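You operate a simulated robot arm through the tools that you are given. There is no shell and no other tool.

The job below is to be done with a simulated robot arm. You get a single attempt, and the scene is never put back.

TASK
Fetch the yellow pot from the turntable and clamp it.
Fine: free the turntable to turn it and lock it again, with the pot's seat at the gap in the hood.

It is judged by the outcome, as a careful person would: the job done as asked, and still so three seconds after it is handed in. It fails if anything else is knocked over, pushed out of place, dropped, spilled or broken.

THE ROBOT
A 6-joint arm with a two-finger parallel gripper, fixed in place. Base frame: the origin is at the foot of the arm, x ahead of it, y to its left, z up; the work surface is at about z = 0. Readings come in m, rad, newtons and seconds.
With the tool pointing down near the work surface it reaches from about 0.12 to 0.5 m from the base axis. Its first joint turns from -1.257 to 1.257 rad. Payload 0.65 kg.
The tool frame sits at the grasp point between the pads (the TCP): z along the fingers, y along the line on which they close. The tips reach 0.025 m beyond it. Largest opening 0.076 m; finger width 0.018, thickness 0.01; the body of the gripper, 0.036 by 0.078 m, starts 0.045 m behind the TCP.
Orientation is that of the tool frame in the base frame, as a unit quaternion [w, x, y, z]. With the fingers straight down and closing along the base's y, the tool's x points along the base's -x, its y along +y and its z along -z.

THE INTERFACE
- The arm moves only by the tool move_arm. Its argument "targets" is a list of rows, each an object of numbers (a shift or turn left out is 0, a gripper value left out holds the last): "dx", "dy", "dz": the shift along the base's x, y, z in cm; "rx", "ry", "rz": the turn, a rotation vector about the base's x, y, z in rad; "grip": the gripper command, from -1 (fully open) to 1 (shut), values between in proportion. In form: [{"dx": .., "dy": .., "dz": .., "rx": .., "ry": .., "rz": .., "grip": ..}, ...]. A call has 1 to 20 rows; each row is the pose to reach, as a shift and turn from the pose commanded when the call began. Each row takes 0.2 s and may step no farther than 0.05 m and 0.15 rad from the row before; otherwise, or with a gripper value out of range, the whole call is refused. A pose out of reach is approached as far as the arm can. The call stops where the force on the tool passes 60 N (or 10 N more than at its start, if that is more) or the arm is blocked; 0.2 s more then pass. The fingers move at their own pace (about 0.108 m/s each) and stop on an object; they squeeze with about 42 N. The grip force told is the motor's: it shows also when the fingers shut on nothing. Time passes only in rows, and 0.2 s behind the last, so rows that repeat a pose let the fingers close. The reply holds the time, the measured pose of the TCP, the force on the tool along the base axes, the opening and the grip force, in the units named above and with some noise, with the torque about the TCP (base axes, N m) and any sound that the robot's microphone picked up.
- Cameras (640 x 400 px; columns grow to the right, rows downward): "scene" is fixed at [0.038, 0.2552, 0.4281]; the picture's right is [-0.91, -0.41, 0.00], its down [-0.14, 0.30, -0.94] and it looks along [0.38, -0.86, -0.33] (base axes); focal length 254 px, centre (320, 200). "wrist" rides on the gripper at [0.058, 0.011, -0.081] in the tool frame; the picture's right is [-0.18, 0.98, 0.00], its down [-0.75, -0.14, -0.64] and it looks along [-0.63, -0.12, 0.77] (tool axes); focal length 243 px, centre (320, 200). There is no depth. A picture from a camera that has moved, and an enlarged one, comes with that camera's place and axes in the base frame and with its lens.
- capture(camera): a new picture of that camera. No time passes.
- enlarge(camera, box): a new picture of the part [left, top, right, bottom] of that camera's present view, enlarged. No time passes.
- hand_in(): hands the job in; it is judged then, once.

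Places have to be worked out from the pictures, the camera data and where the tool is seen. Open the gripper and draw the arm clear of the work before you hand the job in, unless the task says otherwise.

The tools are called after "Emit:" by a JSON object that holds its "name" and its "arguments". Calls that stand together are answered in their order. move_arm: Moves the arm, as the interface text tells. Its arguments: {"type":"object","properties":{"targets":{"type":"array","items":{"type":"object","properties":{"dx":{"type":"number"},"dy":{"type":"number"},"dz":{"type":"number"},"rx":{"type":"number"},"ry":{"type":"number"},"rz":{"type":"number"},"grip":{"type":"number"}}}}},"required":["targets"]} The other tools are called the same way: capture (camera) takes a picture; enlarge (camera, box) takes an enlarged picture of a part of a camera's view; hand_in () hands the job in.

At the start:

```text
time: 0.0
tool_pos: [0.1602, -0.1551, 0.3945]
tool_rot: [0.0, 0.0, 1.0, 0.0]
ft_force: [0.1, 0.2, -1.2]
ft_torque: [-0.02, 0.01, -0.04]
opening: 0.0759
finger_force: 0.1
```

scene: 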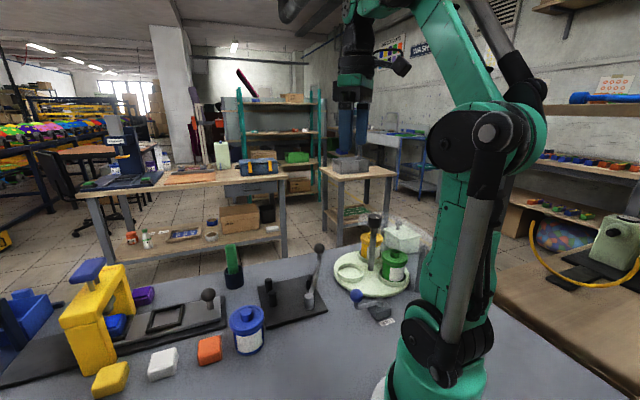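
wrist: 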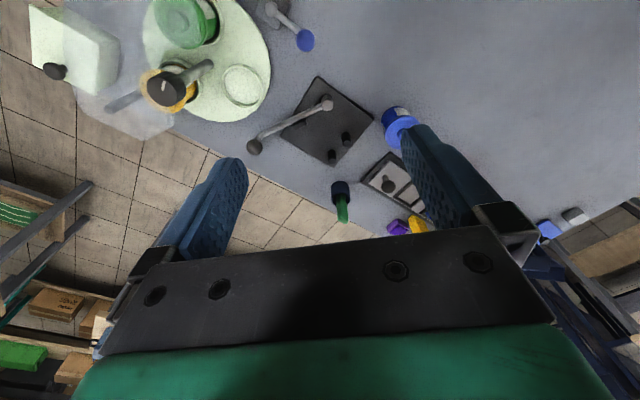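

I'll start with enlarged views of the turntable, the lever fixture and the left-hand part of the bench, to work out what is what.

Emit:
{"name": "enlarge", "arguments": {"camera": "scene", "box": [320, 200, 440, 340]}}

Emit:
{"name": "enlarge", "arguments": {"camera": "scene", "box": [200, 220, 360, 360]}}

Emit:
{"name": "enlarge", "arguments": {"camera": "scene", "box": [0, 240, 240, 400]}}

Emit:
{"name": "enlarge", "arguments": {"camera": "wrist", "box": [0, 0, 320, 200]}}

Emit:
{"name": "enlarge", "arguments": {"camera": "wrist", "box": [230, 60, 450, 240]}}

```text
2.86 times, centred on (380, 270) of scene
camera zoom: at [0.038, 0.2552, 0.4281], right [-0.91, -0.41, 0.0], down [-0.14, 0.3, -0.94], along [0.38, -0.86, -0.33], focal length 727 px, centre (149, 0)
```

zoom: 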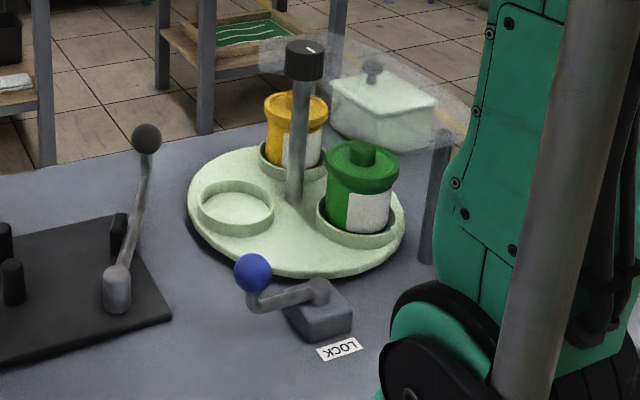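

```text
2.86 times, centred on (280, 290) of scene
camera zoom: at [0.038, 0.2552, 0.4281], right [-0.91, -0.41, 0.0], down [-0.14, 0.3, -0.94], along [0.38, -0.86, -0.33], focal length 727 px, centre (434, -57)
```

zoom: 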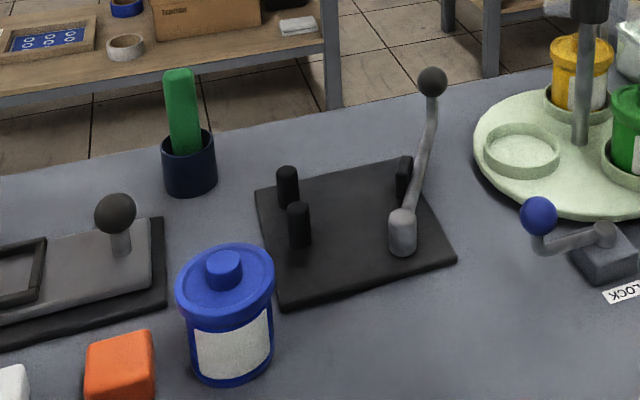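

```text
2.50 times, centred on (120, 320) of scene
camera zoom: at [0.038, 0.2552, 0.4281], right [-0.91, -0.41, 0.0], down [-0.14, 0.3, -0.94], along [0.38, -0.86, -0.33], focal length 636 px, centre (820, -100)
```

zoom: 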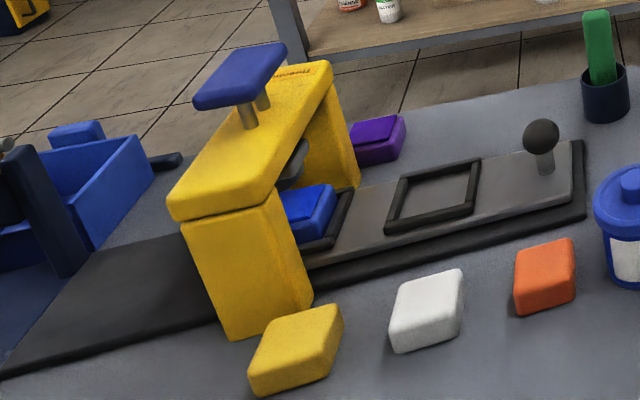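

```text
2.00 times, centred on (160, 100) of wrist
camera zoom: at [0.1008, -0.1453, 0.4778], right [0.18, 0.98, 0.0], down [0.75, -0.14, 0.64], along [0.63, -0.12, -0.77], focal length 485 px, centre (640, 400)
```

zoom: 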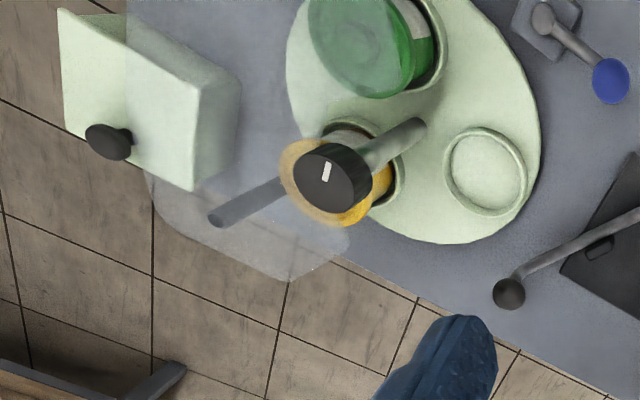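

```text
2.22 times, centred on (340, 150) of wrist
camera zoom: at [0.1008, -0.1453, 0.4778], right [0.18, 0.98, 0.0], down [0.75, -0.14, 0.64], along [0.63, -0.12, -0.77], focal length 539 px, centre (276, 311)
```

zoom: 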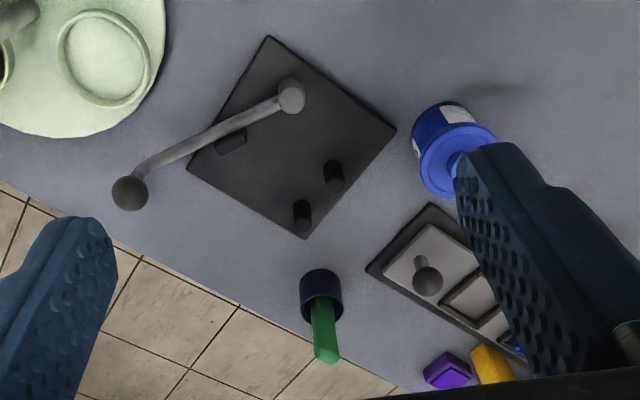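

The hub post stands at about (0.148, -0.344), and the yellow pot is on the far side at about (0.16, -0.41). The fixture with two pegs and a lever is around (0.29, -0.17). I'll turn the wrist so its camera faces the turntable and shows me the hood and lock.

Emit:
{"name": "move_arm", "arguments": {"targets": [{"rz": -0.14, "dy": 0.5}, {"rz": -0.28, "dy": 1}, {"rz": -0.42, "dy": 1.5}, {"rz": -0.56, "dy": 2}, {"rz": -0.7, "dy": 2.5}, {"rz": -0.84, "dy": 3}, {"rz": -0.98, "dy": 3.5}, {"rz": -1.12, "dy": 4}, {"rz": -1.26, "dy": 4.5}, {"rz": -1.4, "dy": 5}, {"rz": -1.5, "dy": 5}]}}

Emit:
{"name": "capture", "arguments": {"camera": "wrist"}}

Emit:
{"name": "capture", "arguments": {"camera": "scene"}}

```text
time: 2.4
tool_pos: [0.16, -0.1042, 0.3944]
tool_rot: [0.0, 0.682, 0.731, 0.001]
ft_force: [-0.9, 0.1, -0.3]
ft_torque: [-0.01, 0.0, -0.02]
opening: 0.076
finger_force: 0.0
```

```text
taken
camera wrist: at [0.1668, -0.0475, 0.4772], right [0.99, -0.12, 0.0], down [-0.09, -0.76, 0.64], along [-0.07, -0.64, -0.77], focal length 243 px, centre (320, 200)
```

wrist: 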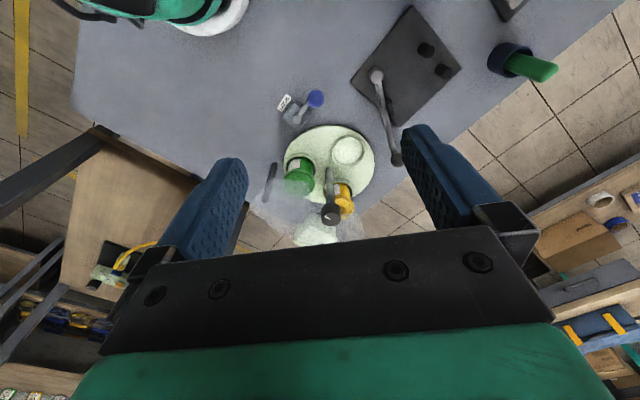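

```text
taken
```

scene: 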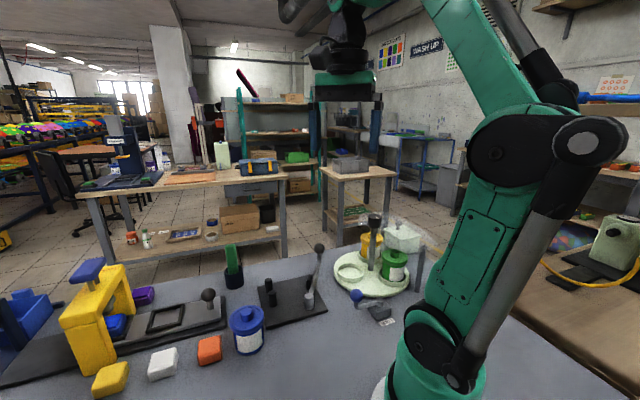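

Emit:
{"name": "enlarge", "arguments": {"camera": "wrist", "box": [230, 70, 430, 250]}}

Emit:
{"name": "enlarge", "arguments": {"camera": "wrist", "box": [330, 0, 490, 170]}}

Emit:
{"name": "enlarge", "arguments": {"camera": "scene", "box": [330, 200, 440, 330]}}

```text
2.22 times, centred on (330, 160) of wrist
camera zoom: at [0.1668, -0.0475, 0.4772], right [0.99, -0.12, 0.0], down [-0.09, -0.76, 0.64], along [-0.07, -0.64, -0.77], focal length 539 px, centre (298, 289)
```

zoom: 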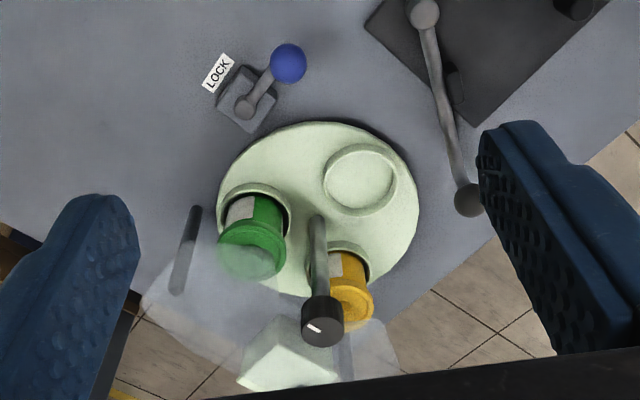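

```text
2.35 times, centred on (410, 85) of wrist
camera zoom: at [0.1668, -0.0475, 0.4772], right [0.99, -0.12, 0.0], down [-0.09, -0.76, 0.64], along [-0.07, -0.64, -0.77], focal length 571 px, centre (108, 471)
```

zoom: 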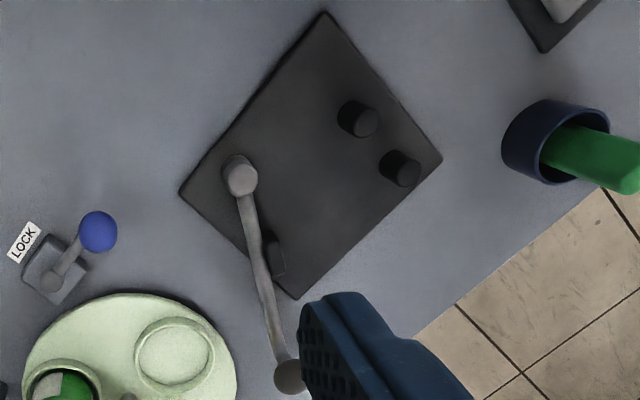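

```text
3.08 times, centred on (385, 265) of scene
camera zoom: at [0.038, 0.2552, 0.4281], right [-0.91, -0.41, 0.0], down [-0.14, 0.3, -0.94], along [0.38, -0.86, -0.33], focal length 783 px, centre (120, 0)
```

zoom: 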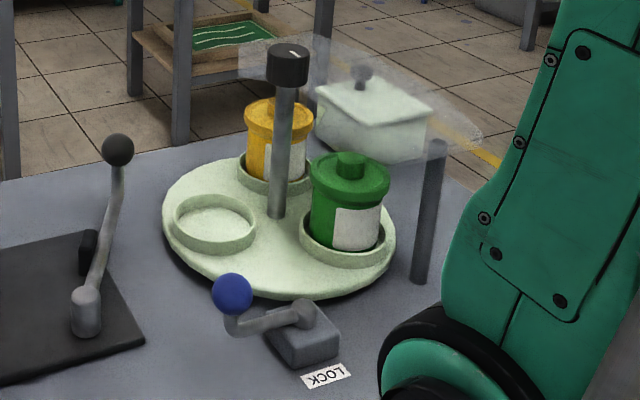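

The hood is a clear roof at z ≈ 0.125 covering the back and left of the turntable, and the open side faces the empty seat. I'll come lower and nearer for a better look at the lock and the hood edges.

Emit:
{"name": "move_arm", "arguments": {"targets": [{"dx": -1, "dy": 1, "dz": -3}, {"dx": -2, "dy": 2, "dz": -6}, {"dx": -3, "dy": 3, "dz": -9}, {"dx": -3.5, "dy": 3, "dz": -12}, {"dx": -3.5, "dy": 3, "dz": -14}, {"dx": -3.5, "dy": 3, "dz": -14}]}}

Emit:
{"name": "capture", "arguments": {"camera": "wrist"}}

Emit:
{"name": "enlarge", "arguments": {"camera": "wrist", "box": [160, 40, 460, 230]}}

```text
time: 3.8
tool_pos: [0.1227, -0.0756, 0.2556]
tool_rot: [-0.001, 0.681, 0.732, 0.0]
ft_force: [0.3, -0.3, 0.3]
ft_torque: [-0.01, -0.01, -0.01]
opening: 0.0759
finger_force: 0.1
```

```text
taken
camera wrist: at [0.1301, -0.0174, 0.3381], right [0.99, -0.11, 0.0], down [-0.09, -0.76, 0.64], along [-0.07, -0.64, -0.77], focal length 243 px, centre (320, 200)
```

wrist: 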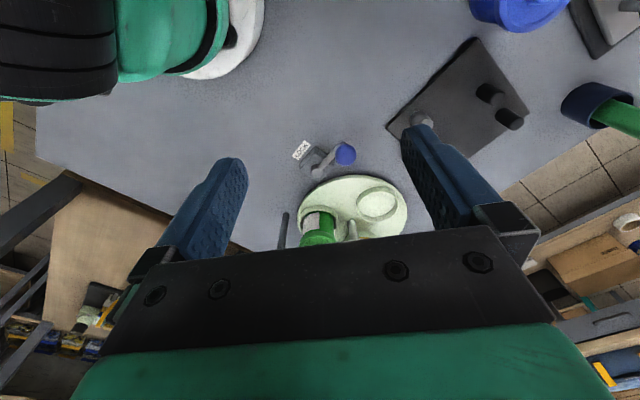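

```text
2.11 times, centred on (310, 135) of wrist
camera zoom: at [0.1301, -0.0174, 0.3381], right [0.99, -0.11, 0.0], down [-0.09, -0.76, 0.64], along [-0.07, -0.64, -0.77], focal length 511 px, centre (341, 337)
```

zoom: 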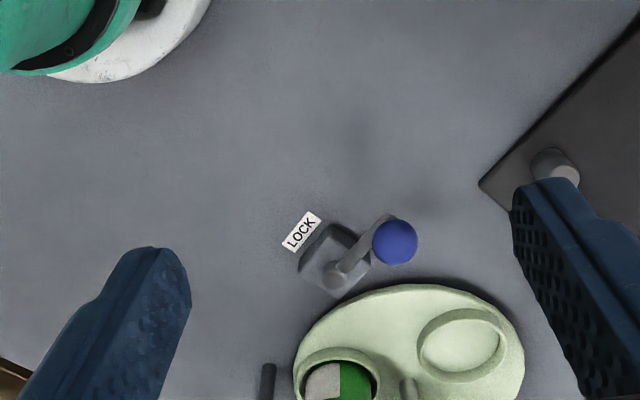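

The lock block is at about (0.106, -0.215), with its lever pointing towards (0.146, -0.176) and the LOCK label beside the block. I'll magnify the lock and the clamp fixture before touching anything.

Emit:
{"name": "enlarge", "arguments": {"camera": "scene", "box": [340, 280, 410, 330]}}

Emit:
{"name": "enlarge", "arguments": {"camera": "wrist", "box": [280, 120, 380, 190]}}

Emit:
{"name": "enlarge", "arguments": {"camera": "scene", "box": [250, 235, 340, 330]}}

Emit:
{"name": "enlarge", "arguments": {"camera": "scene", "box": [340, 205, 430, 270]}}

```text
8.00 times, centred on (375, 305) of scene
camera zoom: at [0.038, 0.2552, 0.4281], right [-0.91, -0.41, 0.0], down [-0.14, 0.3, -0.94], along [0.38, -0.86, -0.33], focal length 2035 px, centre (-120, -640)
```

zoom: 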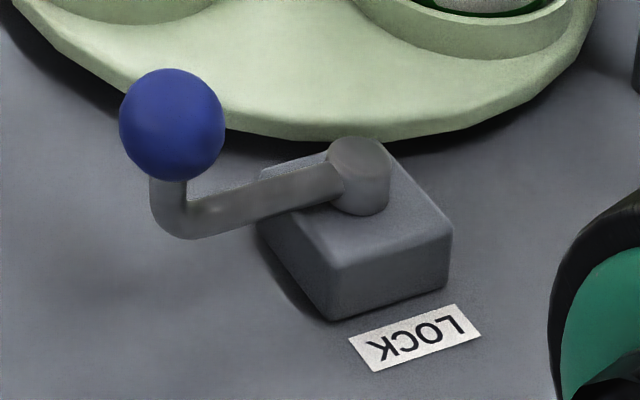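

```text
5.71 times, centred on (330, 155) of wrist
camera zoom: at [0.1301, -0.0174, 0.3381], right [0.99, -0.11, 0.0], down [-0.09, -0.76, 0.64], along [-0.07, -0.64, -0.77], focal length 1386 px, centre (263, 457)
```

zoom: 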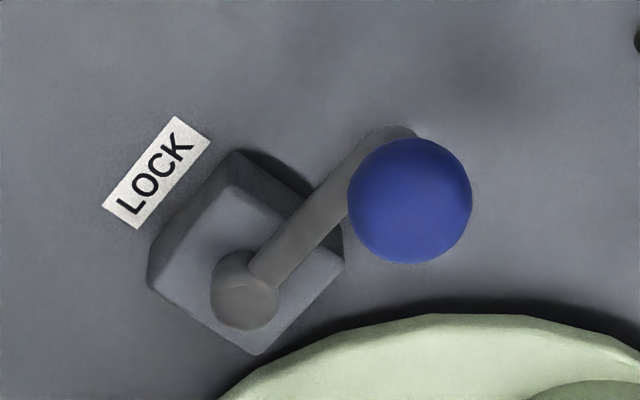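

```text
4.21 times, centred on (295, 282) of scene
camera zoom: at [0.038, 0.2552, 0.4281], right [-0.91, -0.41, 0.0], down [-0.14, 0.3, -0.94], along [0.38, -0.86, -0.33], focal length 1071 px, centre (425, -147)
```

zoom: 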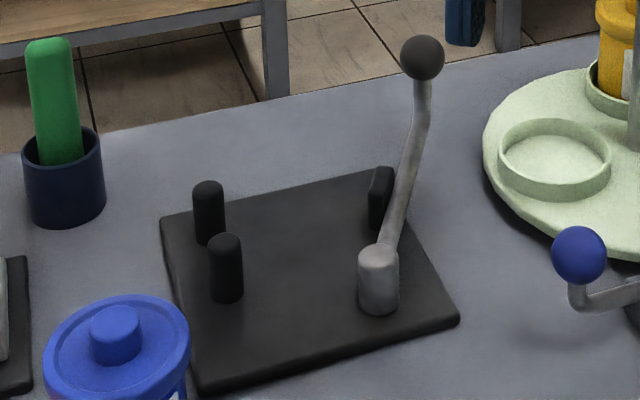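

```text
6.15 times, centred on (385, 238) of scene
camera zoom: at [0.038, 0.2552, 0.4281], right [-0.91, -0.41, 0.0], down [-0.14, 0.3, -0.94], along [0.38, -0.86, -0.33], focal length 1565 px, centre (-80, -31)
```

zoom: 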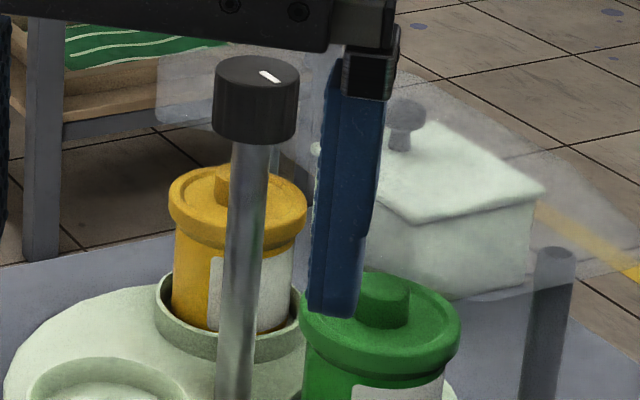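

The lock's state isn't certain from the picture alone. The black-capped post at the hub, at about (0.151, -0.345) with its cap at z 0.15–0.174, is what turns the table. I'll go above it and check its alignment with both cameras.

Emit:
{"name": "move_arm", "arguments": {"targets": [{"dz": 1.5, "dy": -2, "rz": -0.1}, {"dz": 2, "dx": 0.5, "dy": -6, "rz": -0.2}, {"dz": 2, "dx": 1, "dy": -10, "rz": -0.3}, {"dz": 2, "dx": 1.5, "dy": -14, "rz": -0.4}, {"dz": 2, "dx": 2, "dy": -18, "rz": -0.5}, {"dz": 2, "dx": 2.5, "dy": -22, "rz": -0.6}, {"dz": 2, "dx": 2.8, "dy": -25, "rz": -0.7}, {"dz": 2, "dx": 2.8, "dy": -26.9, "rz": -0.75}, {"dz": 2, "dx": 2.8, "dy": -26.9, "rz": -0.75}]}}

Emit:
{"name": "capture", "arguments": {"camera": "wrist"}}

Emit:
{"name": "capture", "arguments": {"camera": "scene"}}

```text
time: 5.8
tool_pos: [0.1519, -0.3455, 0.2757]
tool_rot: [0.0, 0.902, 0.433, -0.001]
ft_force: [-0.5, -0.3, -0.5]
ft_torque: [0.0, -0.01, 0.01]
opening: 0.076
finger_force: 0.1
```

```text
taken
camera wrist: at [0.1976, -0.3086, 0.3579], right [0.65, -0.76, 0.0], down [-0.58, -0.5, 0.64], along [-0.49, -0.42, -0.77], focal length 243 px, centre (320, 200)
```

wrist: 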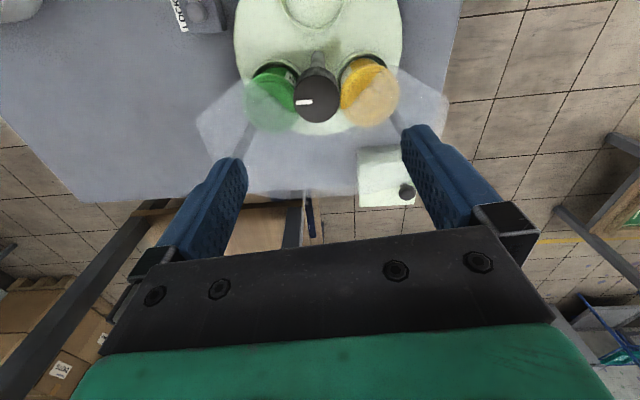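

```text
taken
```

scene: 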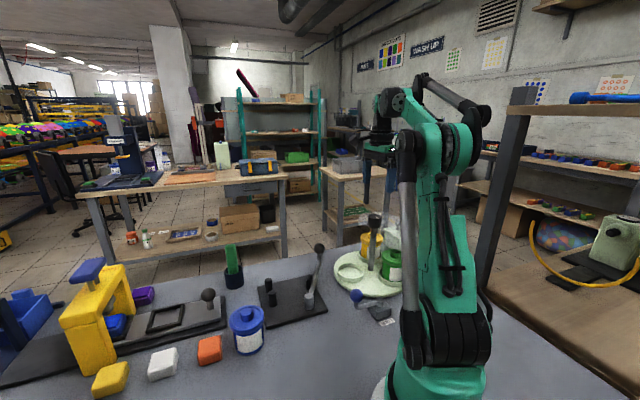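

Emit:
{"name": "enlarge", "arguments": {"camera": "wrist", "box": [180, 0, 470, 215]}}

```text
1.86 times, centred on (325, 108) of wrist
camera zoom: at [0.1976, -0.3086, 0.3579], right [0.65, -0.76, 0.0], down [-0.58, -0.5, 0.64], along [-0.49, -0.42, -0.77], focal length 451 px, centre (311, 372)
```

zoom: 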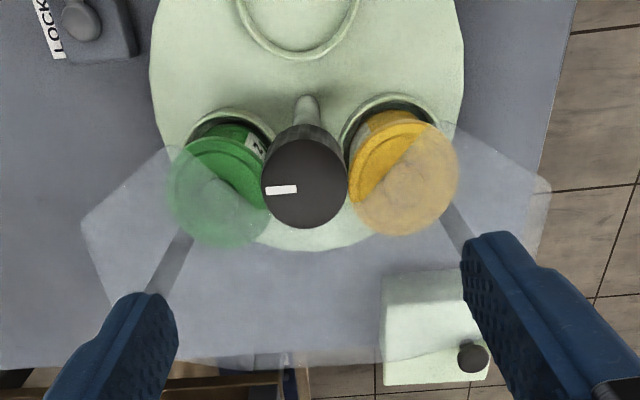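

The view is clear now: the hood covers the sector over the green and yellow pots, and the gap is at about 41°, where the empty seat stands. The table therefore has to turn about +120° (counter-clockwise from above) to bring yellow to the gap. I'll lower onto the cap and grip it.

Emit:
{"name": "move_arm", "arguments": {"targets": [{"dz": -2.5}, {"dz": -5}, {"dz": -7.5}, {"dz": -9.5}, {"dz": -10.6}, {"dz": -10.6, "grip": 0}, {"dz": -10.6, "grip": 1}, {"dz": -10.6, "grip": 1}, {"dz": -10.6, "grip": 1}]}}

Emit:
{"name": "capture", "arguments": {"camera": "wrist"}}

Emit:
{"name": "enlarge", "arguments": {"camera": "scene", "box": [330, 170, 440, 330]}}

```text
time: 7.8
tool_pos: [0.1525, -0.3416, 0.1692]
tool_rot: [-0.006, 0.902, 0.431, -0.002]
ft_force: [-4.3, 3.9, -3.6]
ft_torque: [-0.51, -0.75, 0.03]
opening: 0.0336
finger_force: 44.7
stopped in row 9: the force on the tool passed its limit at 61 N (the readings are from after the stop); the commanded pose is now the measured one
```

```text
taken
camera wrist: at [0.1982, -0.3061, 0.2508], right [0.65, -0.76, -0.01], down [-0.58, -0.5, 0.64], along [-0.5, -0.41, -0.77], focal length 243 px, centre (320, 200)
```

wrist: 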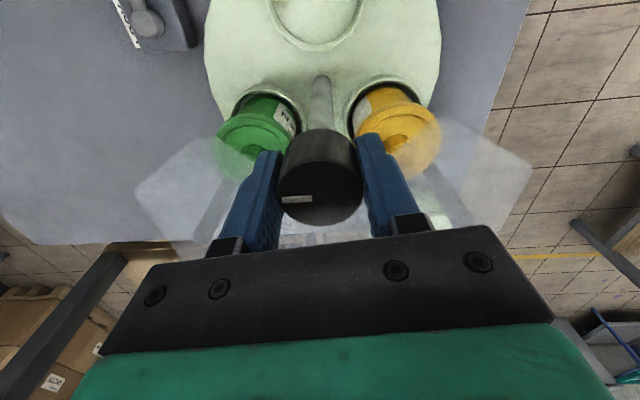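

```text
2.50 times, centred on (385, 250) of scene
camera zoom: at [0.0381, 0.2551, 0.4281], right [-0.91, -0.41, 0.0], down [-0.14, 0.3, -0.94], along [0.38, -0.86, -0.33], focal length 636 px, centre (158, 75)
```

zoom: 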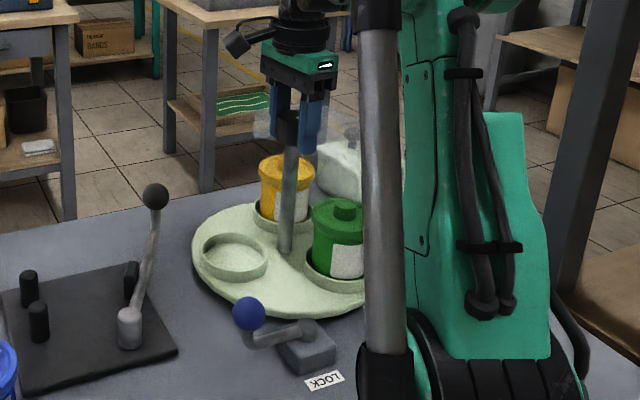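

The cap is held: the opening reads 0.034, and the arm settled a few mm to centre itself. I'll try a very small turn to find out whether the table is locked.

Emit:
{"name": "move_arm", "arguments": {"targets": [{"rz": 0.03, "grip": 1}, {"rz": 0.06, "grip": 1}]}}

Emit:
{"name": "capture", "arguments": {"camera": "wrist"}}

```text
time: 8.4
tool_pos: [0.1517, -0.3431, 0.1691]
tool_rot: [-0.005, 0.889, 0.458, -0.003]
ft_force: [-3.4, -2.7, 14.4]
ft_torque: [0.1, -0.56, -0.16]
opening: 0.0335
finger_force: 45.2
```

```text
taken
camera wrist: at [0.1957, -0.3032, 0.2507], right [0.69, -0.72, -0.01], down [-0.55, -0.53, 0.64], along [-0.47, -0.44, -0.77], focal length 243 px, centre (320, 200)
```

wrist: 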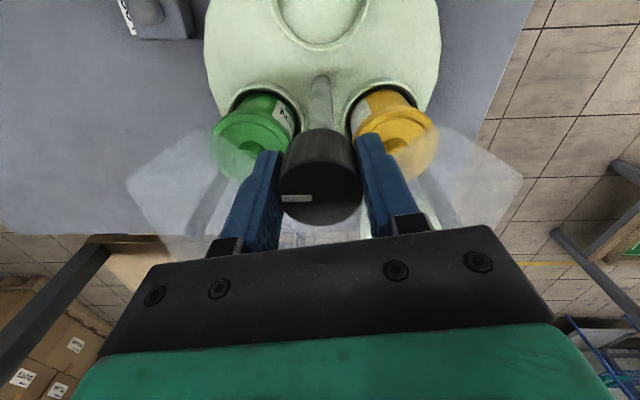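

Emit:
{"name": "enlarge", "arguments": {"camera": "wrist", "box": [100, 0, 540, 250]}}

Emit:
{"name": "enlarge", "arguments": {"camera": "scene", "box": [330, 170, 440, 330]}}

```text
1.45 times, centred on (320, 125) of wrist
camera zoom: at [0.1957, -0.3032, 0.2507], right [0.69, -0.72, -0.01], down [-0.55, -0.53, 0.64], along [-0.47, -0.44, -0.77], focal length 353 px, centre (320, 309)
```

zoom: 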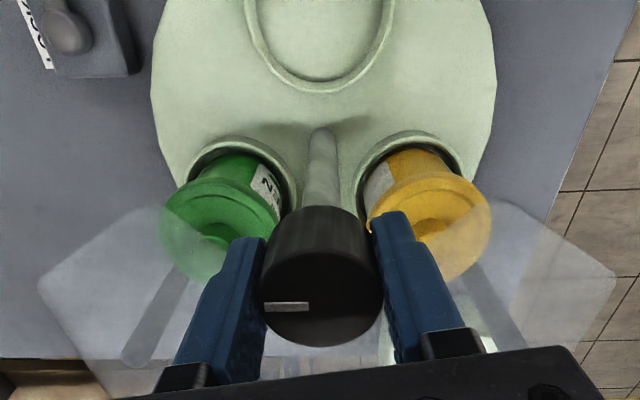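

```text
2.50 times, centred on (385, 250) of scene
camera zoom: at [0.038, 0.2552, 0.4281], right [-0.91, -0.41, 0.0], down [-0.14, 0.3, -0.94], along [0.38, -0.86, -0.33], focal length 636 px, centre (158, 75)
```

zoom: 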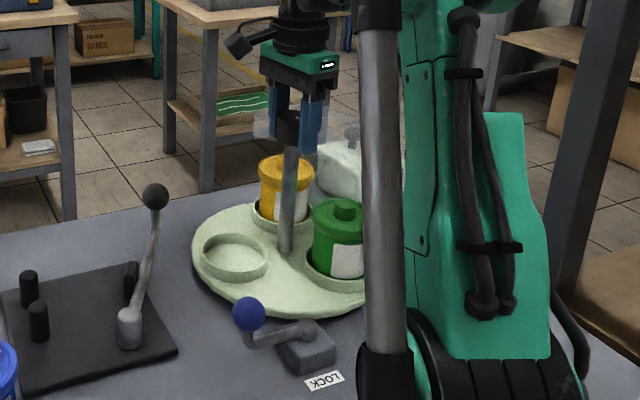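

The two scene views look almost identical, so I can't yet say whether the table moved. I'll take a high-zoom reference here, turn back, and compare.

Emit:
{"name": "enlarge", "arguments": {"camera": "scene", "box": [330, 225, 410, 300]}}

Emit:
{"name": "move_arm", "arguments": {"targets": [{"rz": -0.03, "grip": 1}, {"rz": -0.06, "grip": 1}, {"rz": -0.06, "grip": 1}]}}

Emit:
{"name": "enlarge", "arguments": {"camera": "scene", "box": [330, 225, 410, 300]}}

Emit:
{"name": "enlarge", "arguments": {"camera": "wrist", "box": [100, 0, 540, 250]}}

```text
5.33 times, centred on (370, 262) of scene
camera zoom: at [0.038, 0.2552, 0.4281], right [-0.91, -0.41, 0.0], down [-0.14, 0.3, -0.94], along [0.38, -0.86, -0.33], focal length 1356 px, centre (53, -133)
```

zoom: 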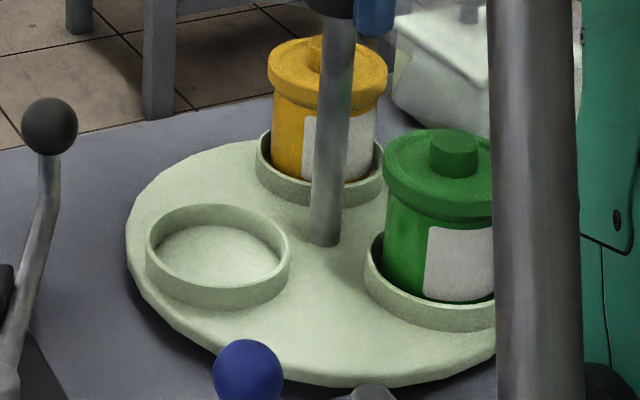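

```text
time: 9.2
tool_pos: [0.1524, -0.3418, 0.1683]
tool_rot: [-0.004, 0.903, 0.43, -0.001]
ft_force: [2.7, -2.6, -30.9]
ft_torque: [-0.41, -0.47, -0.03]
opening: 0.0334
finger_force: 45.0
```

```text
5.33 times, centred on (370, 262) of scene
camera zoom: at [0.0381, 0.2551, 0.4281], right [-0.91, -0.41, 0.0], down [-0.14, 0.3, -0.94], along [0.38, -0.86, -0.33], focal length 1356 px, centre (53, -133)
```

zoom: 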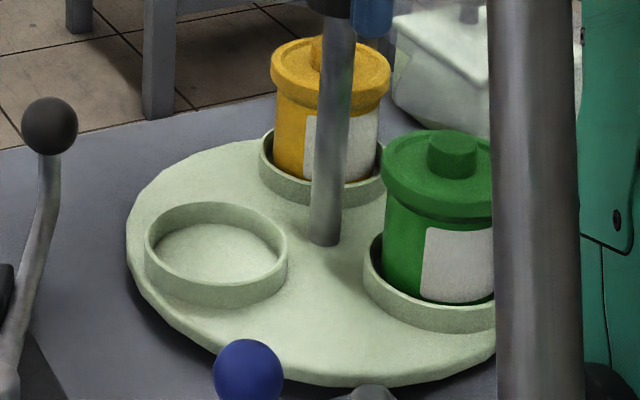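

```text
1.45 times, centred on (320, 125) of wrist
camera zoom: at [0.1982, -0.3059, 0.2507], right [0.65, -0.76, -0.01], down [-0.58, -0.5, 0.64], along [-0.49, -0.41, -0.77], focal length 353 px, centre (320, 309)
```

zoom: 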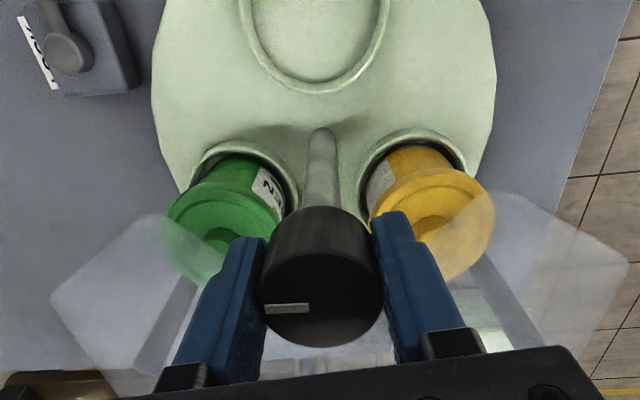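

The gripper turned 0.06 rad but the table yielded only about half of that against rising torque, so it is locked with a little play and the lever's present position is "locked". I'll release the cap, rise, and take a closed gripper to the turntable side of the blue ball.

Emit:
{"name": "move_arm", "arguments": {"targets": [{"grip": -0.6}, {"grip": -0.6}, {"dz": 2.5, "grip": -0.6}, {"dz": 5.5, "grip": -0.6}, {"dz": 8, "grip": -0.6}, {"dz": 8, "dx": 0.5, "dy": 4, "grip": 0}, {"dz": 8, "dx": 1, "dy": 8, "grip": 1}, {"dz": 8, "dx": 2, "dy": 12, "grip": 1}, {"dz": 8, "dx": 2.2, "dy": 13.8, "grip": 1}, {"dz": 5, "dx": 2.2, "dy": 13.8, "grip": 1}, {"dz": 1, "dx": 2.2, "dy": 13.8, "grip": 1}, {"dz": 1, "dx": 2.2, "dy": 13.8, "grip": 1}]}}

Emit:
{"name": "capture", "arguments": {"camera": "scene"}}

Emit:
{"name": "capture", "arguments": {"camera": "wrist"}}

```text
time: 11.8
tool_pos: [0.1775, -0.206, 0.1796]
tool_rot: [-0.005, 0.903, 0.43, -0.001]
ft_force: [-0.6, -0.5, -0.6]
ft_torque: [0.01, -0.02, 0.01]
opening: 0.0002
finger_force: 23.8
```

```text
taken
```

scene: 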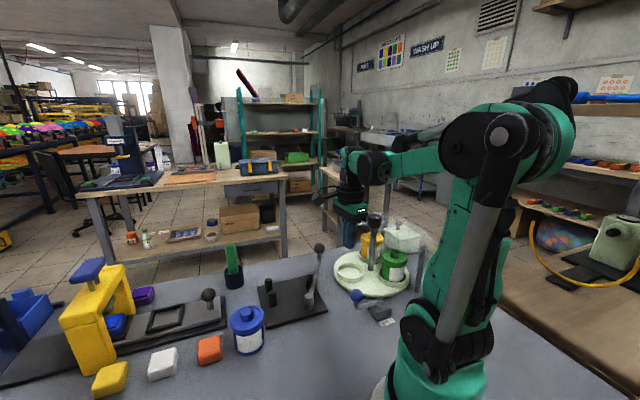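

```text
taken
camera wrist: at [0.2223, -0.1698, 0.2613], right [0.65, -0.76, -0.01], down [-0.58, -0.5, 0.64], along [-0.49, -0.41, -0.77], focal length 243 px, centre (320, 200)
```

wrist: 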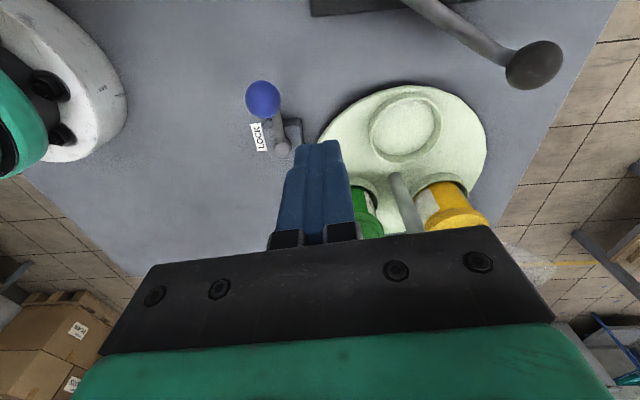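

The ball shows at (0.1455, -0.174, 0.063), which agrees with before. I'll lower the closed fingers beside it to TCP z ≈ 0.075, still clear of it.

Emit:
{"name": "move_arm", "arguments": {"targets": [{"dx": -0.4, "dy": 0.2, "dz": -3}, {"dx": -0.4, "dy": 0.2, "dz": -6}, {"dx": -0.4, "dy": 0.2, "dz": -9}, {"dx": -0.4, "dy": 0.2, "dz": -10.5}, {"dx": -0.4, "dy": 0.2, "dz": -10.5}]}}

Emit:
{"name": "capture", "arguments": {"camera": "wrist"}}

Emit:
{"name": "enlarge", "arguments": {"camera": "scene", "box": [310, 220, 430, 340]}}

```text
time: 13.0
tool_pos: [0.1687, -0.2027, 0.072]
tool_rot: [-0.005, 0.903, 0.43, -0.002]
ft_force: [-0.2, -0.4, 1.5]
ft_torque: [-0.03, 0.0, 0.01]
opening: 0.0
finger_force: 23.8
```

```text
taken
camera wrist: at [0.2152, -0.1667, 0.1543], right [0.65, -0.76, -0.01], down [-0.58, -0.5, 0.64], along [-0.49, -0.41, -0.77], focal length 243 px, centre (320, 200)
```

wrist: 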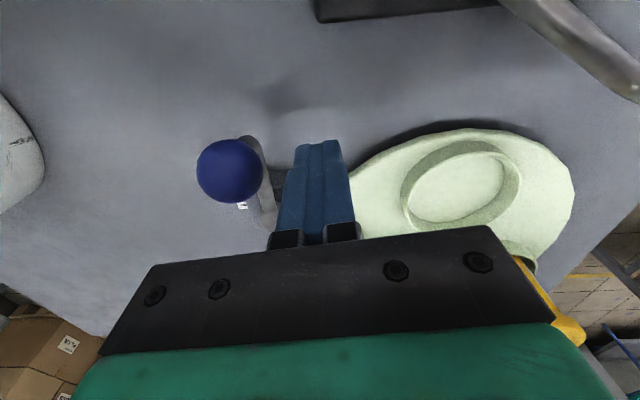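

```text
3.33 times, centred on (370, 280) of scene
camera zoom: at [0.038, 0.2552, 0.4281], right [-0.91, -0.41, 0.0], down [-0.14, 0.3, -0.94], along [0.38, -0.86, -0.33], focal length 848 px, centre (153, -67)
```

zoom: 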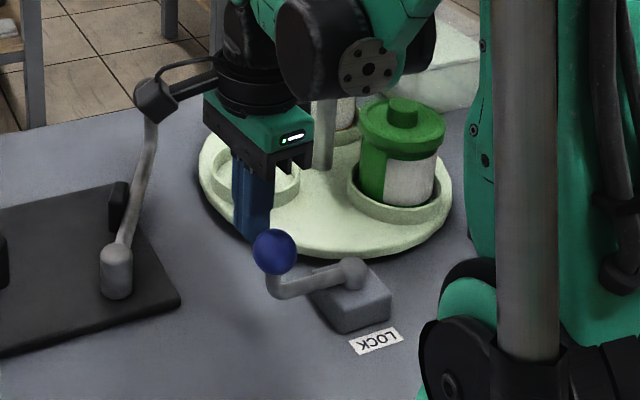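

The fingers stand just on the turntable side of the ball. I'll push the ball gently along its arc, counter-clockwise towards the label side, and watch force and sound.

Emit:
{"name": "move_arm", "arguments": {"targets": [{"dx": -0.6, "dy": 0.3}, {"dx": -1.1, "dy": 0.65}, {"dx": -1.51, "dy": 1.52}, {"dx": -2.06, "dy": 2.31}, {"dx": -2.06, "dy": 2.31}]}}

Emit:
{"name": "capture", "arguments": {"camera": "wrist"}}

Emit:
{"name": "enlarge", "arguments": {"camera": "scene", "box": [310, 220, 430, 340]}}

```text
time: 13.9
tool_pos: [0.1577, -0.1929, 0.0744]
tool_rot: [0.009, 0.903, 0.43, -0.001]
ft_force: [18.9, -19.5, 2.5]
ft_torque: [-0.08, -0.12, -0.17]
opening: 0.0001
finger_force: 24.0
stopped in row 4: the force on the tool passed its limit at 78 N (the readings are from after the stop); the commanded pose is now the measured one
```

```text
taken
camera wrist: at [0.2017, -0.1545, 0.1557], right [0.65, -0.76, 0.02], down [-0.59, -0.48, 0.65], along [-0.49, -0.43, -0.76], focal length 243 px, centre (320, 200)
```

wrist: 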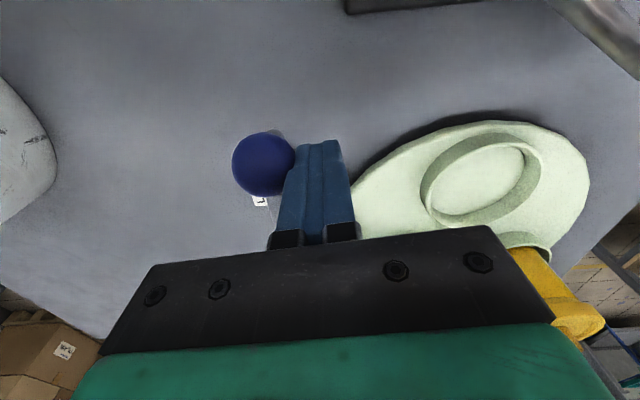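

```text
3.33 times, centred on (370, 280) of scene
camera zoom: at [0.038, 0.2552, 0.4281], right [-0.91, -0.41, 0.0], down [-0.14, 0.3, -0.94], along [0.38, -0.86, -0.33], focal length 848 px, centre (153, -67)
```

zoom: 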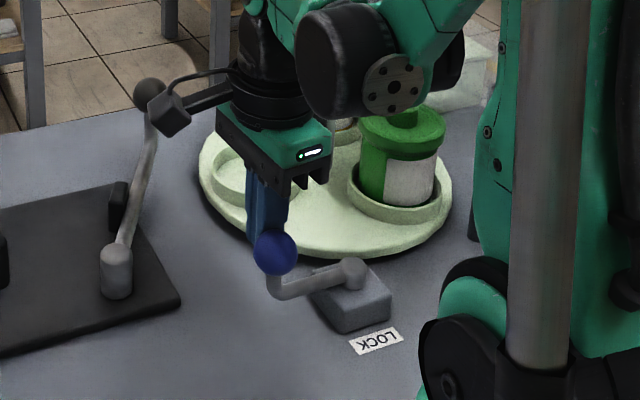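

The lever is blocked that way with almost no movement, so it is at its counter-clockwise stop already and must be freed clockwise. I'll back off, rise over the ball and come down on its other side.

Emit:
{"name": "move_arm", "arguments": {"targets": [{"dx": 0.8, "dy": -0.8, "rx": 0.01, "ry": 0.005}, {"dx": 0.8, "dy": -0.8, "dz": 3, "rx": 0.017, "ry": 0.006}, {"dx": 0.8, "dy": -0.8, "dz": 6.5, "rx": 0.017, "ry": 0.006}, {"dx": -2, "dy": 2, "dz": 6.5, "rx": 0.017, "ry": 0.006}, {"dx": -4.2, "dy": 4.7, "dz": 6.5, "rx": 0.017, "ry": 0.006}, {"dx": -4.2, "dy": 4.7, "dz": 3, "rx": 0.017, "ry": 0.006}, {"dx": -4.2, "dy": 4.7, "dz": 0, "rx": 0.017, "ry": 0.006}, {"dx": -4.2, "dy": 4.7, "dz": 0, "rx": 0.017, "ry": 0.006}]}}

Emit:
{"name": "capture", "arguments": {"camera": "wrist"}}

Emit:
{"name": "enlarge", "arguments": {"camera": "scene", "box": [310, 220, 430, 340]}}

```text
time: 15.7
tool_pos: [0.1131, -0.1454, 0.0739]
tool_rot: [-0.003, 0.903, 0.43, -0.001]
ft_force: [-0.7, 0.0, -0.3]
ft_torque: [-0.01, 0.03, -0.03]
opening: 0.0
finger_force: 24.2
```

```text
taken
camera wrist: at [0.1585, -0.1076, 0.1554], right [0.65, -0.76, -0.01], down [-0.58, -0.5, 0.64], along [-0.49, -0.41, -0.77], focal length 243 px, centre (320, 200)
```

wrist: 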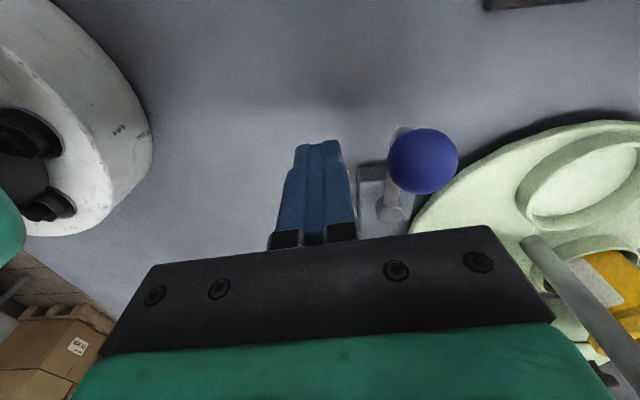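

```text
3.33 times, centred on (370, 280) of scene
camera zoom: at [0.038, 0.2552, 0.4281], right [-0.91, -0.41, 0.0], down [-0.14, 0.3, -0.94], along [0.38, -0.86, -0.33], focal length 848 px, centre (153, -67)
```

zoom: 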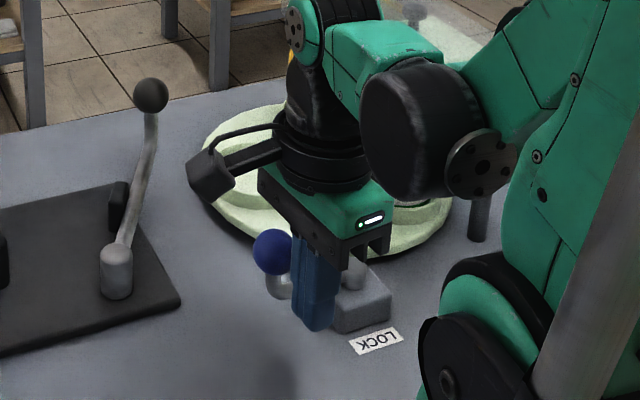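

The fingers are now on the label side of the ball. I'll push it clockwise along the arc.

Emit:
{"name": "move_arm", "arguments": {"targets": [{"dx": 0.8, "dy": -1.3}, {"dx": 1.5, "dy": -1.6}, {"dx": 2.2, "dy": -1.94}, {"dx": 2.8, "dy": -2.4}, {"dx": 3.4, "dy": -2.86}]}}

Emit:
{"name": "capture", "arguments": {"camera": "wrist"}}

Emit:
{"name": "enlarge", "arguments": {"camera": "scene", "box": [310, 220, 430, 340]}}

```text
time: 16.9
tool_pos: [0.1473, -0.1737, 0.0729]
tool_rot: [-0.003, 0.903, 0.43, -0.001]
ft_force: [-0.5, -0.4, 0.0]
ft_torque: [-0.01, -0.02, -0.01]
opening: 0.0
finger_force: 23.6
```

```text
taken
camera wrist: at [0.1927, -0.1373, 0.1558], right [0.65, -0.76, -0.01], down [-0.58, -0.5, 0.64], along [-0.49, -0.41, -0.77], focal length 243 px, centre (320, 200)
```

wrist: 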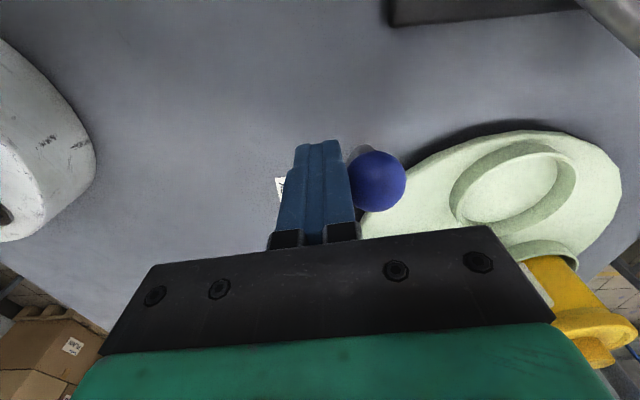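

```text
3.33 times, centred on (370, 280) of scene
camera zoom: at [0.038, 0.2552, 0.4281], right [-0.91, -0.41, 0.0], down [-0.14, 0.3, -0.94], along [0.38, -0.86, -0.33], focal length 848 px, centre (153, -67)
```

zoom: 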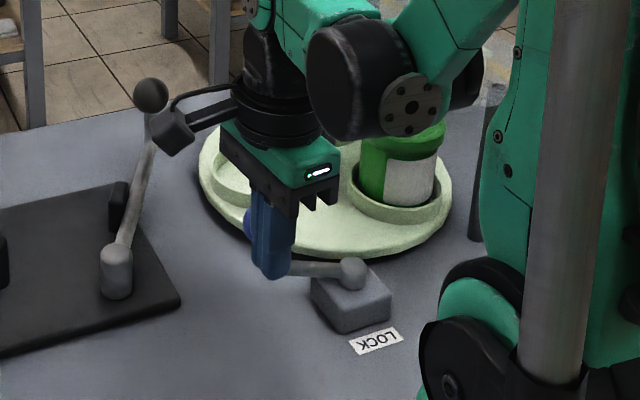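

The lever moves freely clockwise. I'll carry on along the arc until it meets its stop.

Emit:
{"name": "move_arm", "arguments": {"targets": [{"dx": 0.5, "dy": -0.6}, {"dx": 0.9, "dy": -1.25}, {"dx": 1.25, "dy": -1.9}, {"dx": 1.5, "dy": -2.6}, {"dx": 1.65, "dy": -3.35}, {"dx": 1.7, "dy": -4.1}]}}

Emit:
{"name": "capture", "arguments": {"camera": "wrist"}}

Emit:
{"name": "enlarge", "arguments": {"camera": "scene", "box": [310, 220, 430, 340]}}

```text
time: 18.0
tool_pos: [0.161, -0.1966, 0.0731]
tool_rot: [-0.014, 0.902, 0.431, 0.002]
ft_force: [-0.3, 24.9, 22.7]
ft_torque: [-0.33, -0.05, 0.07]
opening: 0.0
finger_force: 23.5
stopped in row 5: the force on the tool passed its limit at 73 N (the readings are from after the stop); the commanded pose is now the measured one
```

```text
taken
camera wrist: at [0.2073, -0.1607, 0.1557], right [0.65, -0.76, -0.02], down [-0.58, -0.51, 0.63], along [-0.5, -0.4, -0.77], focal length 243 px, centre (320, 200)
```

wrist: 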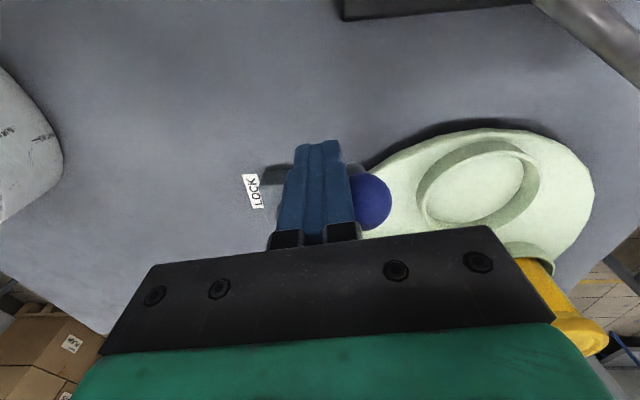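

```text
3.33 times, centred on (370, 280) of scene
camera zoom: at [0.038, 0.2552, 0.4281], right [-0.91, -0.41, 0.0], down [-0.14, 0.3, -0.94], along [0.38, -0.86, -0.33], focal length 848 px, centre (153, -67)
```

zoom: 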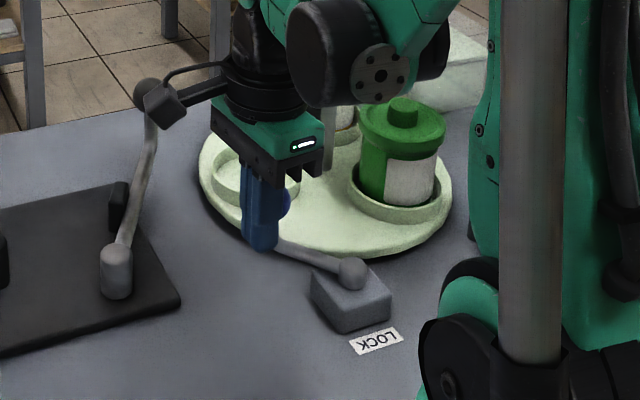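

The lever stopped about 57° round from where it began, with the ball at about (0.164, -0.228), which must be the free end. I'll back off, rise and go back to the cap.

Emit:
{"name": "move_arm", "arguments": {"targets": [{"dy": 1.0, "dx": -0.3}, {"dy": 1.2, "dx": -0.3, "dz": 4, "rx": -0.015, "ry": -0.005}, {"dy": 1.2, "dx": -0.3, "dz": 8.5, "rx": -0.027, "ry": -0.0085}, {"dy": 0.5, "dx": -0.5, "dz": 13, "rx": -0.027, "ry": -0.0085, "grip": -1}, {"dy": -2, "dx": -0.9, "dz": 17, "rx": -0.027, "ry": -0.0085, "grip": -1}, {"dy": -6.5, "dx": -0.9, "dz": 18, "rx": -0.027, "ry": -0.0085, "grip": -1}, {"dy": -11, "dx": -0.9, "dz": 18, "rx": -0.027, "ry": -0.0085, "grip": -1}, {"dy": -14.6, "dx": -0.9, "dz": 18, "rx": -0.027, "ry": -0.0085, "grip": -1}, {"dy": -14.6, "dx": -0.9, "dz": 16, "rx": -0.027, "ry": -0.0085, "grip": -1}, {"dy": -14.6, "dx": -0.9, "dz": 16, "rx": -0.027, "ry": -0.0085, "grip": -1}]}}

Emit:
{"name": "capture", "arguments": {"camera": "wrist"}}

Emit:
{"name": "enlarge", "arguments": {"camera": "scene", "box": [310, 200, 430, 340]}}

```text
time: 20.2
tool_pos: [0.1547, -0.3422, 0.2311]
tool_rot: [0.003, 0.903, 0.431, -0.001]
ft_force: [0.8, -0.3, 1.3]
ft_torque: [0.01, -0.04, 0.04]
opening: 0.0758
finger_force: 0.0
```

```text
taken
camera wrist: at [0.1998, -0.3041, 0.314], right [0.65, -0.76, 0.01], down [-0.58, -0.49, 0.65], along [-0.49, -0.42, -0.76], focal length 243 px, centre (320, 200)
```

wrist: 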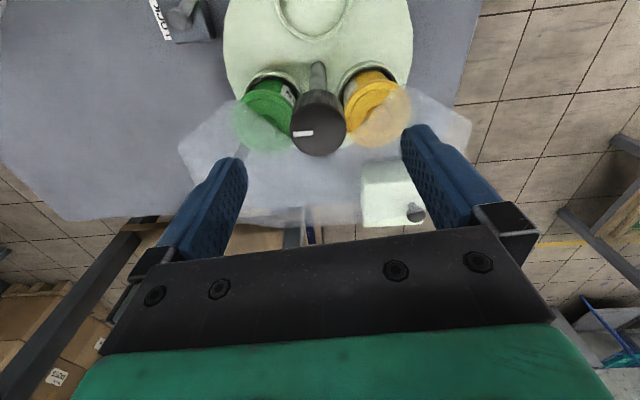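

```text
2.86 times, centred on (370, 270) of scene
camera zoom: at [0.038, 0.2551, 0.4281], right [-0.91, -0.41, 0.0], down [-0.14, 0.3, -0.94], along [0.38, -0.86, -0.33], focal length 727 px, centre (177, 0)
```

zoom: 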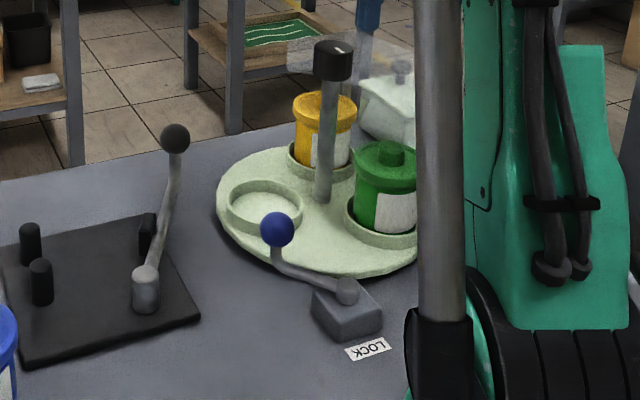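

The lever now stands swung over, and the cap is right below the open gripper. I'll descend and grip it again.

Emit:
{"name": "move_arm", "arguments": {"targets": [{"dz": -2.5, "dx": -0.15}, {"dz": -5, "dx": -0.15}, {"dz": -6.2, "dx": -0.15}, {"dz": -6.2, "dx": -0.15, "grip": 0}, {"dz": -6.2, "dx": -0.15, "grip": 0.3}, {"dz": -6.2, "dx": -0.15, "grip": 0.3}, {"dz": -6.2, "dx": -0.15, "grip": 0.3}]}}

Emit:
{"name": "move_arm", "arguments": {"targets": [{"rz": 0.05, "grip": 0.5}, {"rz": 0.1, "grip": 0.5}, {"rz": 0.15, "grip": 0.5}]}}

Emit:
{"name": "enlarge", "arguments": {"camera": "scene", "box": [330, 225, 410, 300]}}

Emit:
{"name": "capture", "arguments": {"camera": "wrist"}}

```text
time: 21.8
tool_pos: [0.1508, -0.3438, 0.1692]
tool_rot: [0.004, 0.903, 0.43, -0.001]
ft_force: [8.2, -8.1, -5.5]
ft_torque: [0.06, 0.08, 0.0]
opening: 0.0353
finger_force: 5.6
```

```text
time: 22.6
tool_pos: [0.1515, -0.3441, 0.1711]
tool_rot: [0.003, 0.868, 0.497, -0.001]
ft_force: [14.6, -13.1, -7.7]
ft_torque: [0.09, 0.16, -0.02]
opening: 0.0345
finger_force: 9.6
```

```text
5.33 times, centred on (370, 262) of scene
camera zoom: at [0.0381, 0.2551, 0.4281], right [-0.91, -0.41, 0.0], down [-0.14, 0.3, -0.94], along [0.38, -0.86, -0.33], focal length 1356 px, centre (53, -133)
```

zoom: 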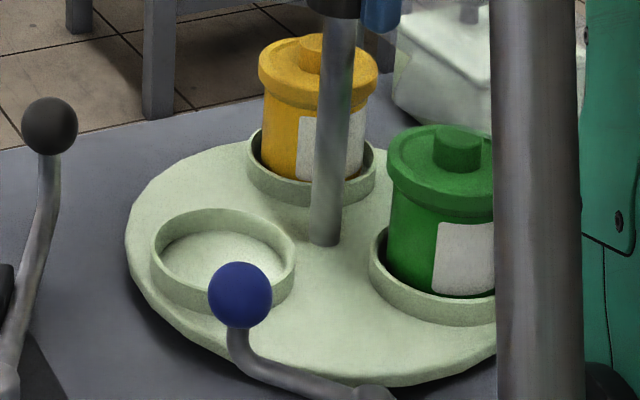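

```text
taken
camera wrist: at [0.1898, -0.2994, 0.2524], right [0.75, -0.66, 0.01], down [-0.5, -0.57, 0.65], along [-0.42, -0.49, -0.76], focal length 243 px, centre (320, 200)
```

wrist: 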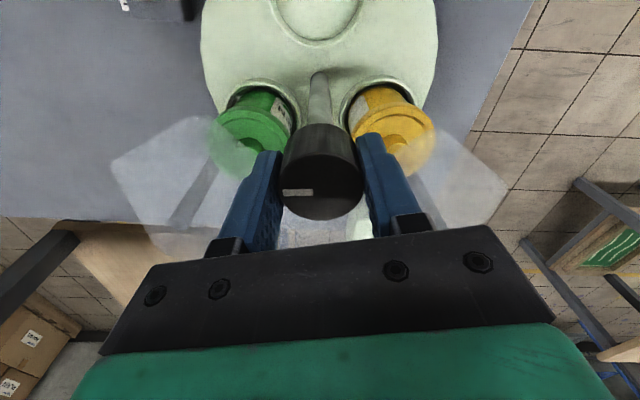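

The lock is free: the table turned with the cap and torque stayed near zero. I'll keep turning counter-clockwise towards +120° in total, keeping the tool centred on the hub.

Emit:
{"name": "move_arm", "arguments": {"targets": [{"rz": 0.1, "dx": 0.1, "dy": -0.1, "grip": 0.6}, {"rz": 0.2, "dx": 0.1, "dy": -0.1, "grip": 0.6}, {"rz": 0.3, "dx": 0.1, "dy": -0.1, "grip": 0.6}, {"rz": 0.4, "dx": 0.1, "dy": -0.1, "grip": 0.6}, {"rz": 0.5, "dx": 0.1, "dy": -0.1, "grip": 0.6}, {"rz": 0.6, "dx": 0.1, "dy": -0.1, "grip": 0.6}, {"rz": 0.7, "dx": 0.1, "dy": -0.1, "grip": 0.6}, {"rz": 0.8, "dx": 0.1, "dy": -0.1, "grip": 0.6}, {"rz": 0.9, "dx": 0.1, "dy": -0.1, "grip": 0.6}, {"rz": 1.0, "dx": 0.1, "dy": -0.1, "grip": 0.6}, {"rz": 1.0, "dx": 0.1, "dy": -0.1, "grip": 0.6}]}}

Emit:
{"name": "capture", "arguments": {"camera": "wrist"}}

Emit:
{"name": "capture", "arguments": {"camera": "scene"}}

```text
time: 25.0
tool_pos: [0.1524, -0.3439, 0.1704]
tool_rot: [0.004, 0.522, 0.853, 0.002]
ft_force: [15.0, 14.4, 6.4]
ft_torque: [-0.86, 0.13, -0.02]
opening: 0.0333
finger_force: 45.2
```

```text
taken
camera wrist: at [0.135, -0.2882, 0.253], right [0.96, 0.28, 0.01], down [0.21, -0.73, 0.64], along [0.19, -0.62, -0.76], focal length 243 px, centre (320, 200)
```

wrist: 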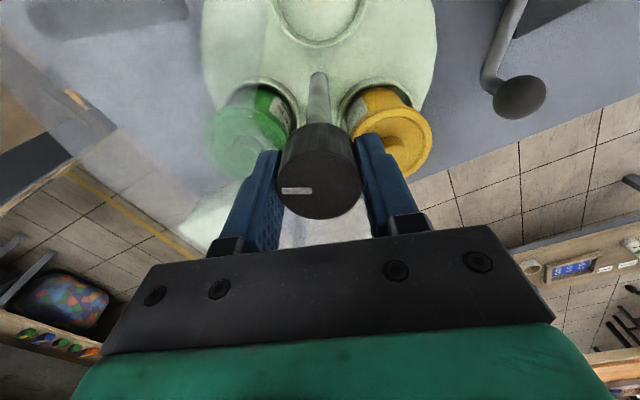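

```text
taken
```

scene: 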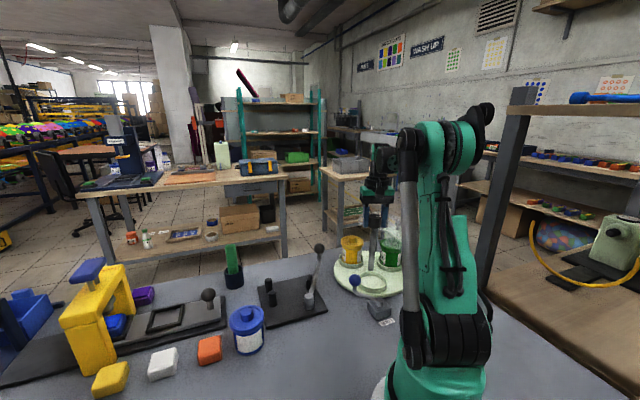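

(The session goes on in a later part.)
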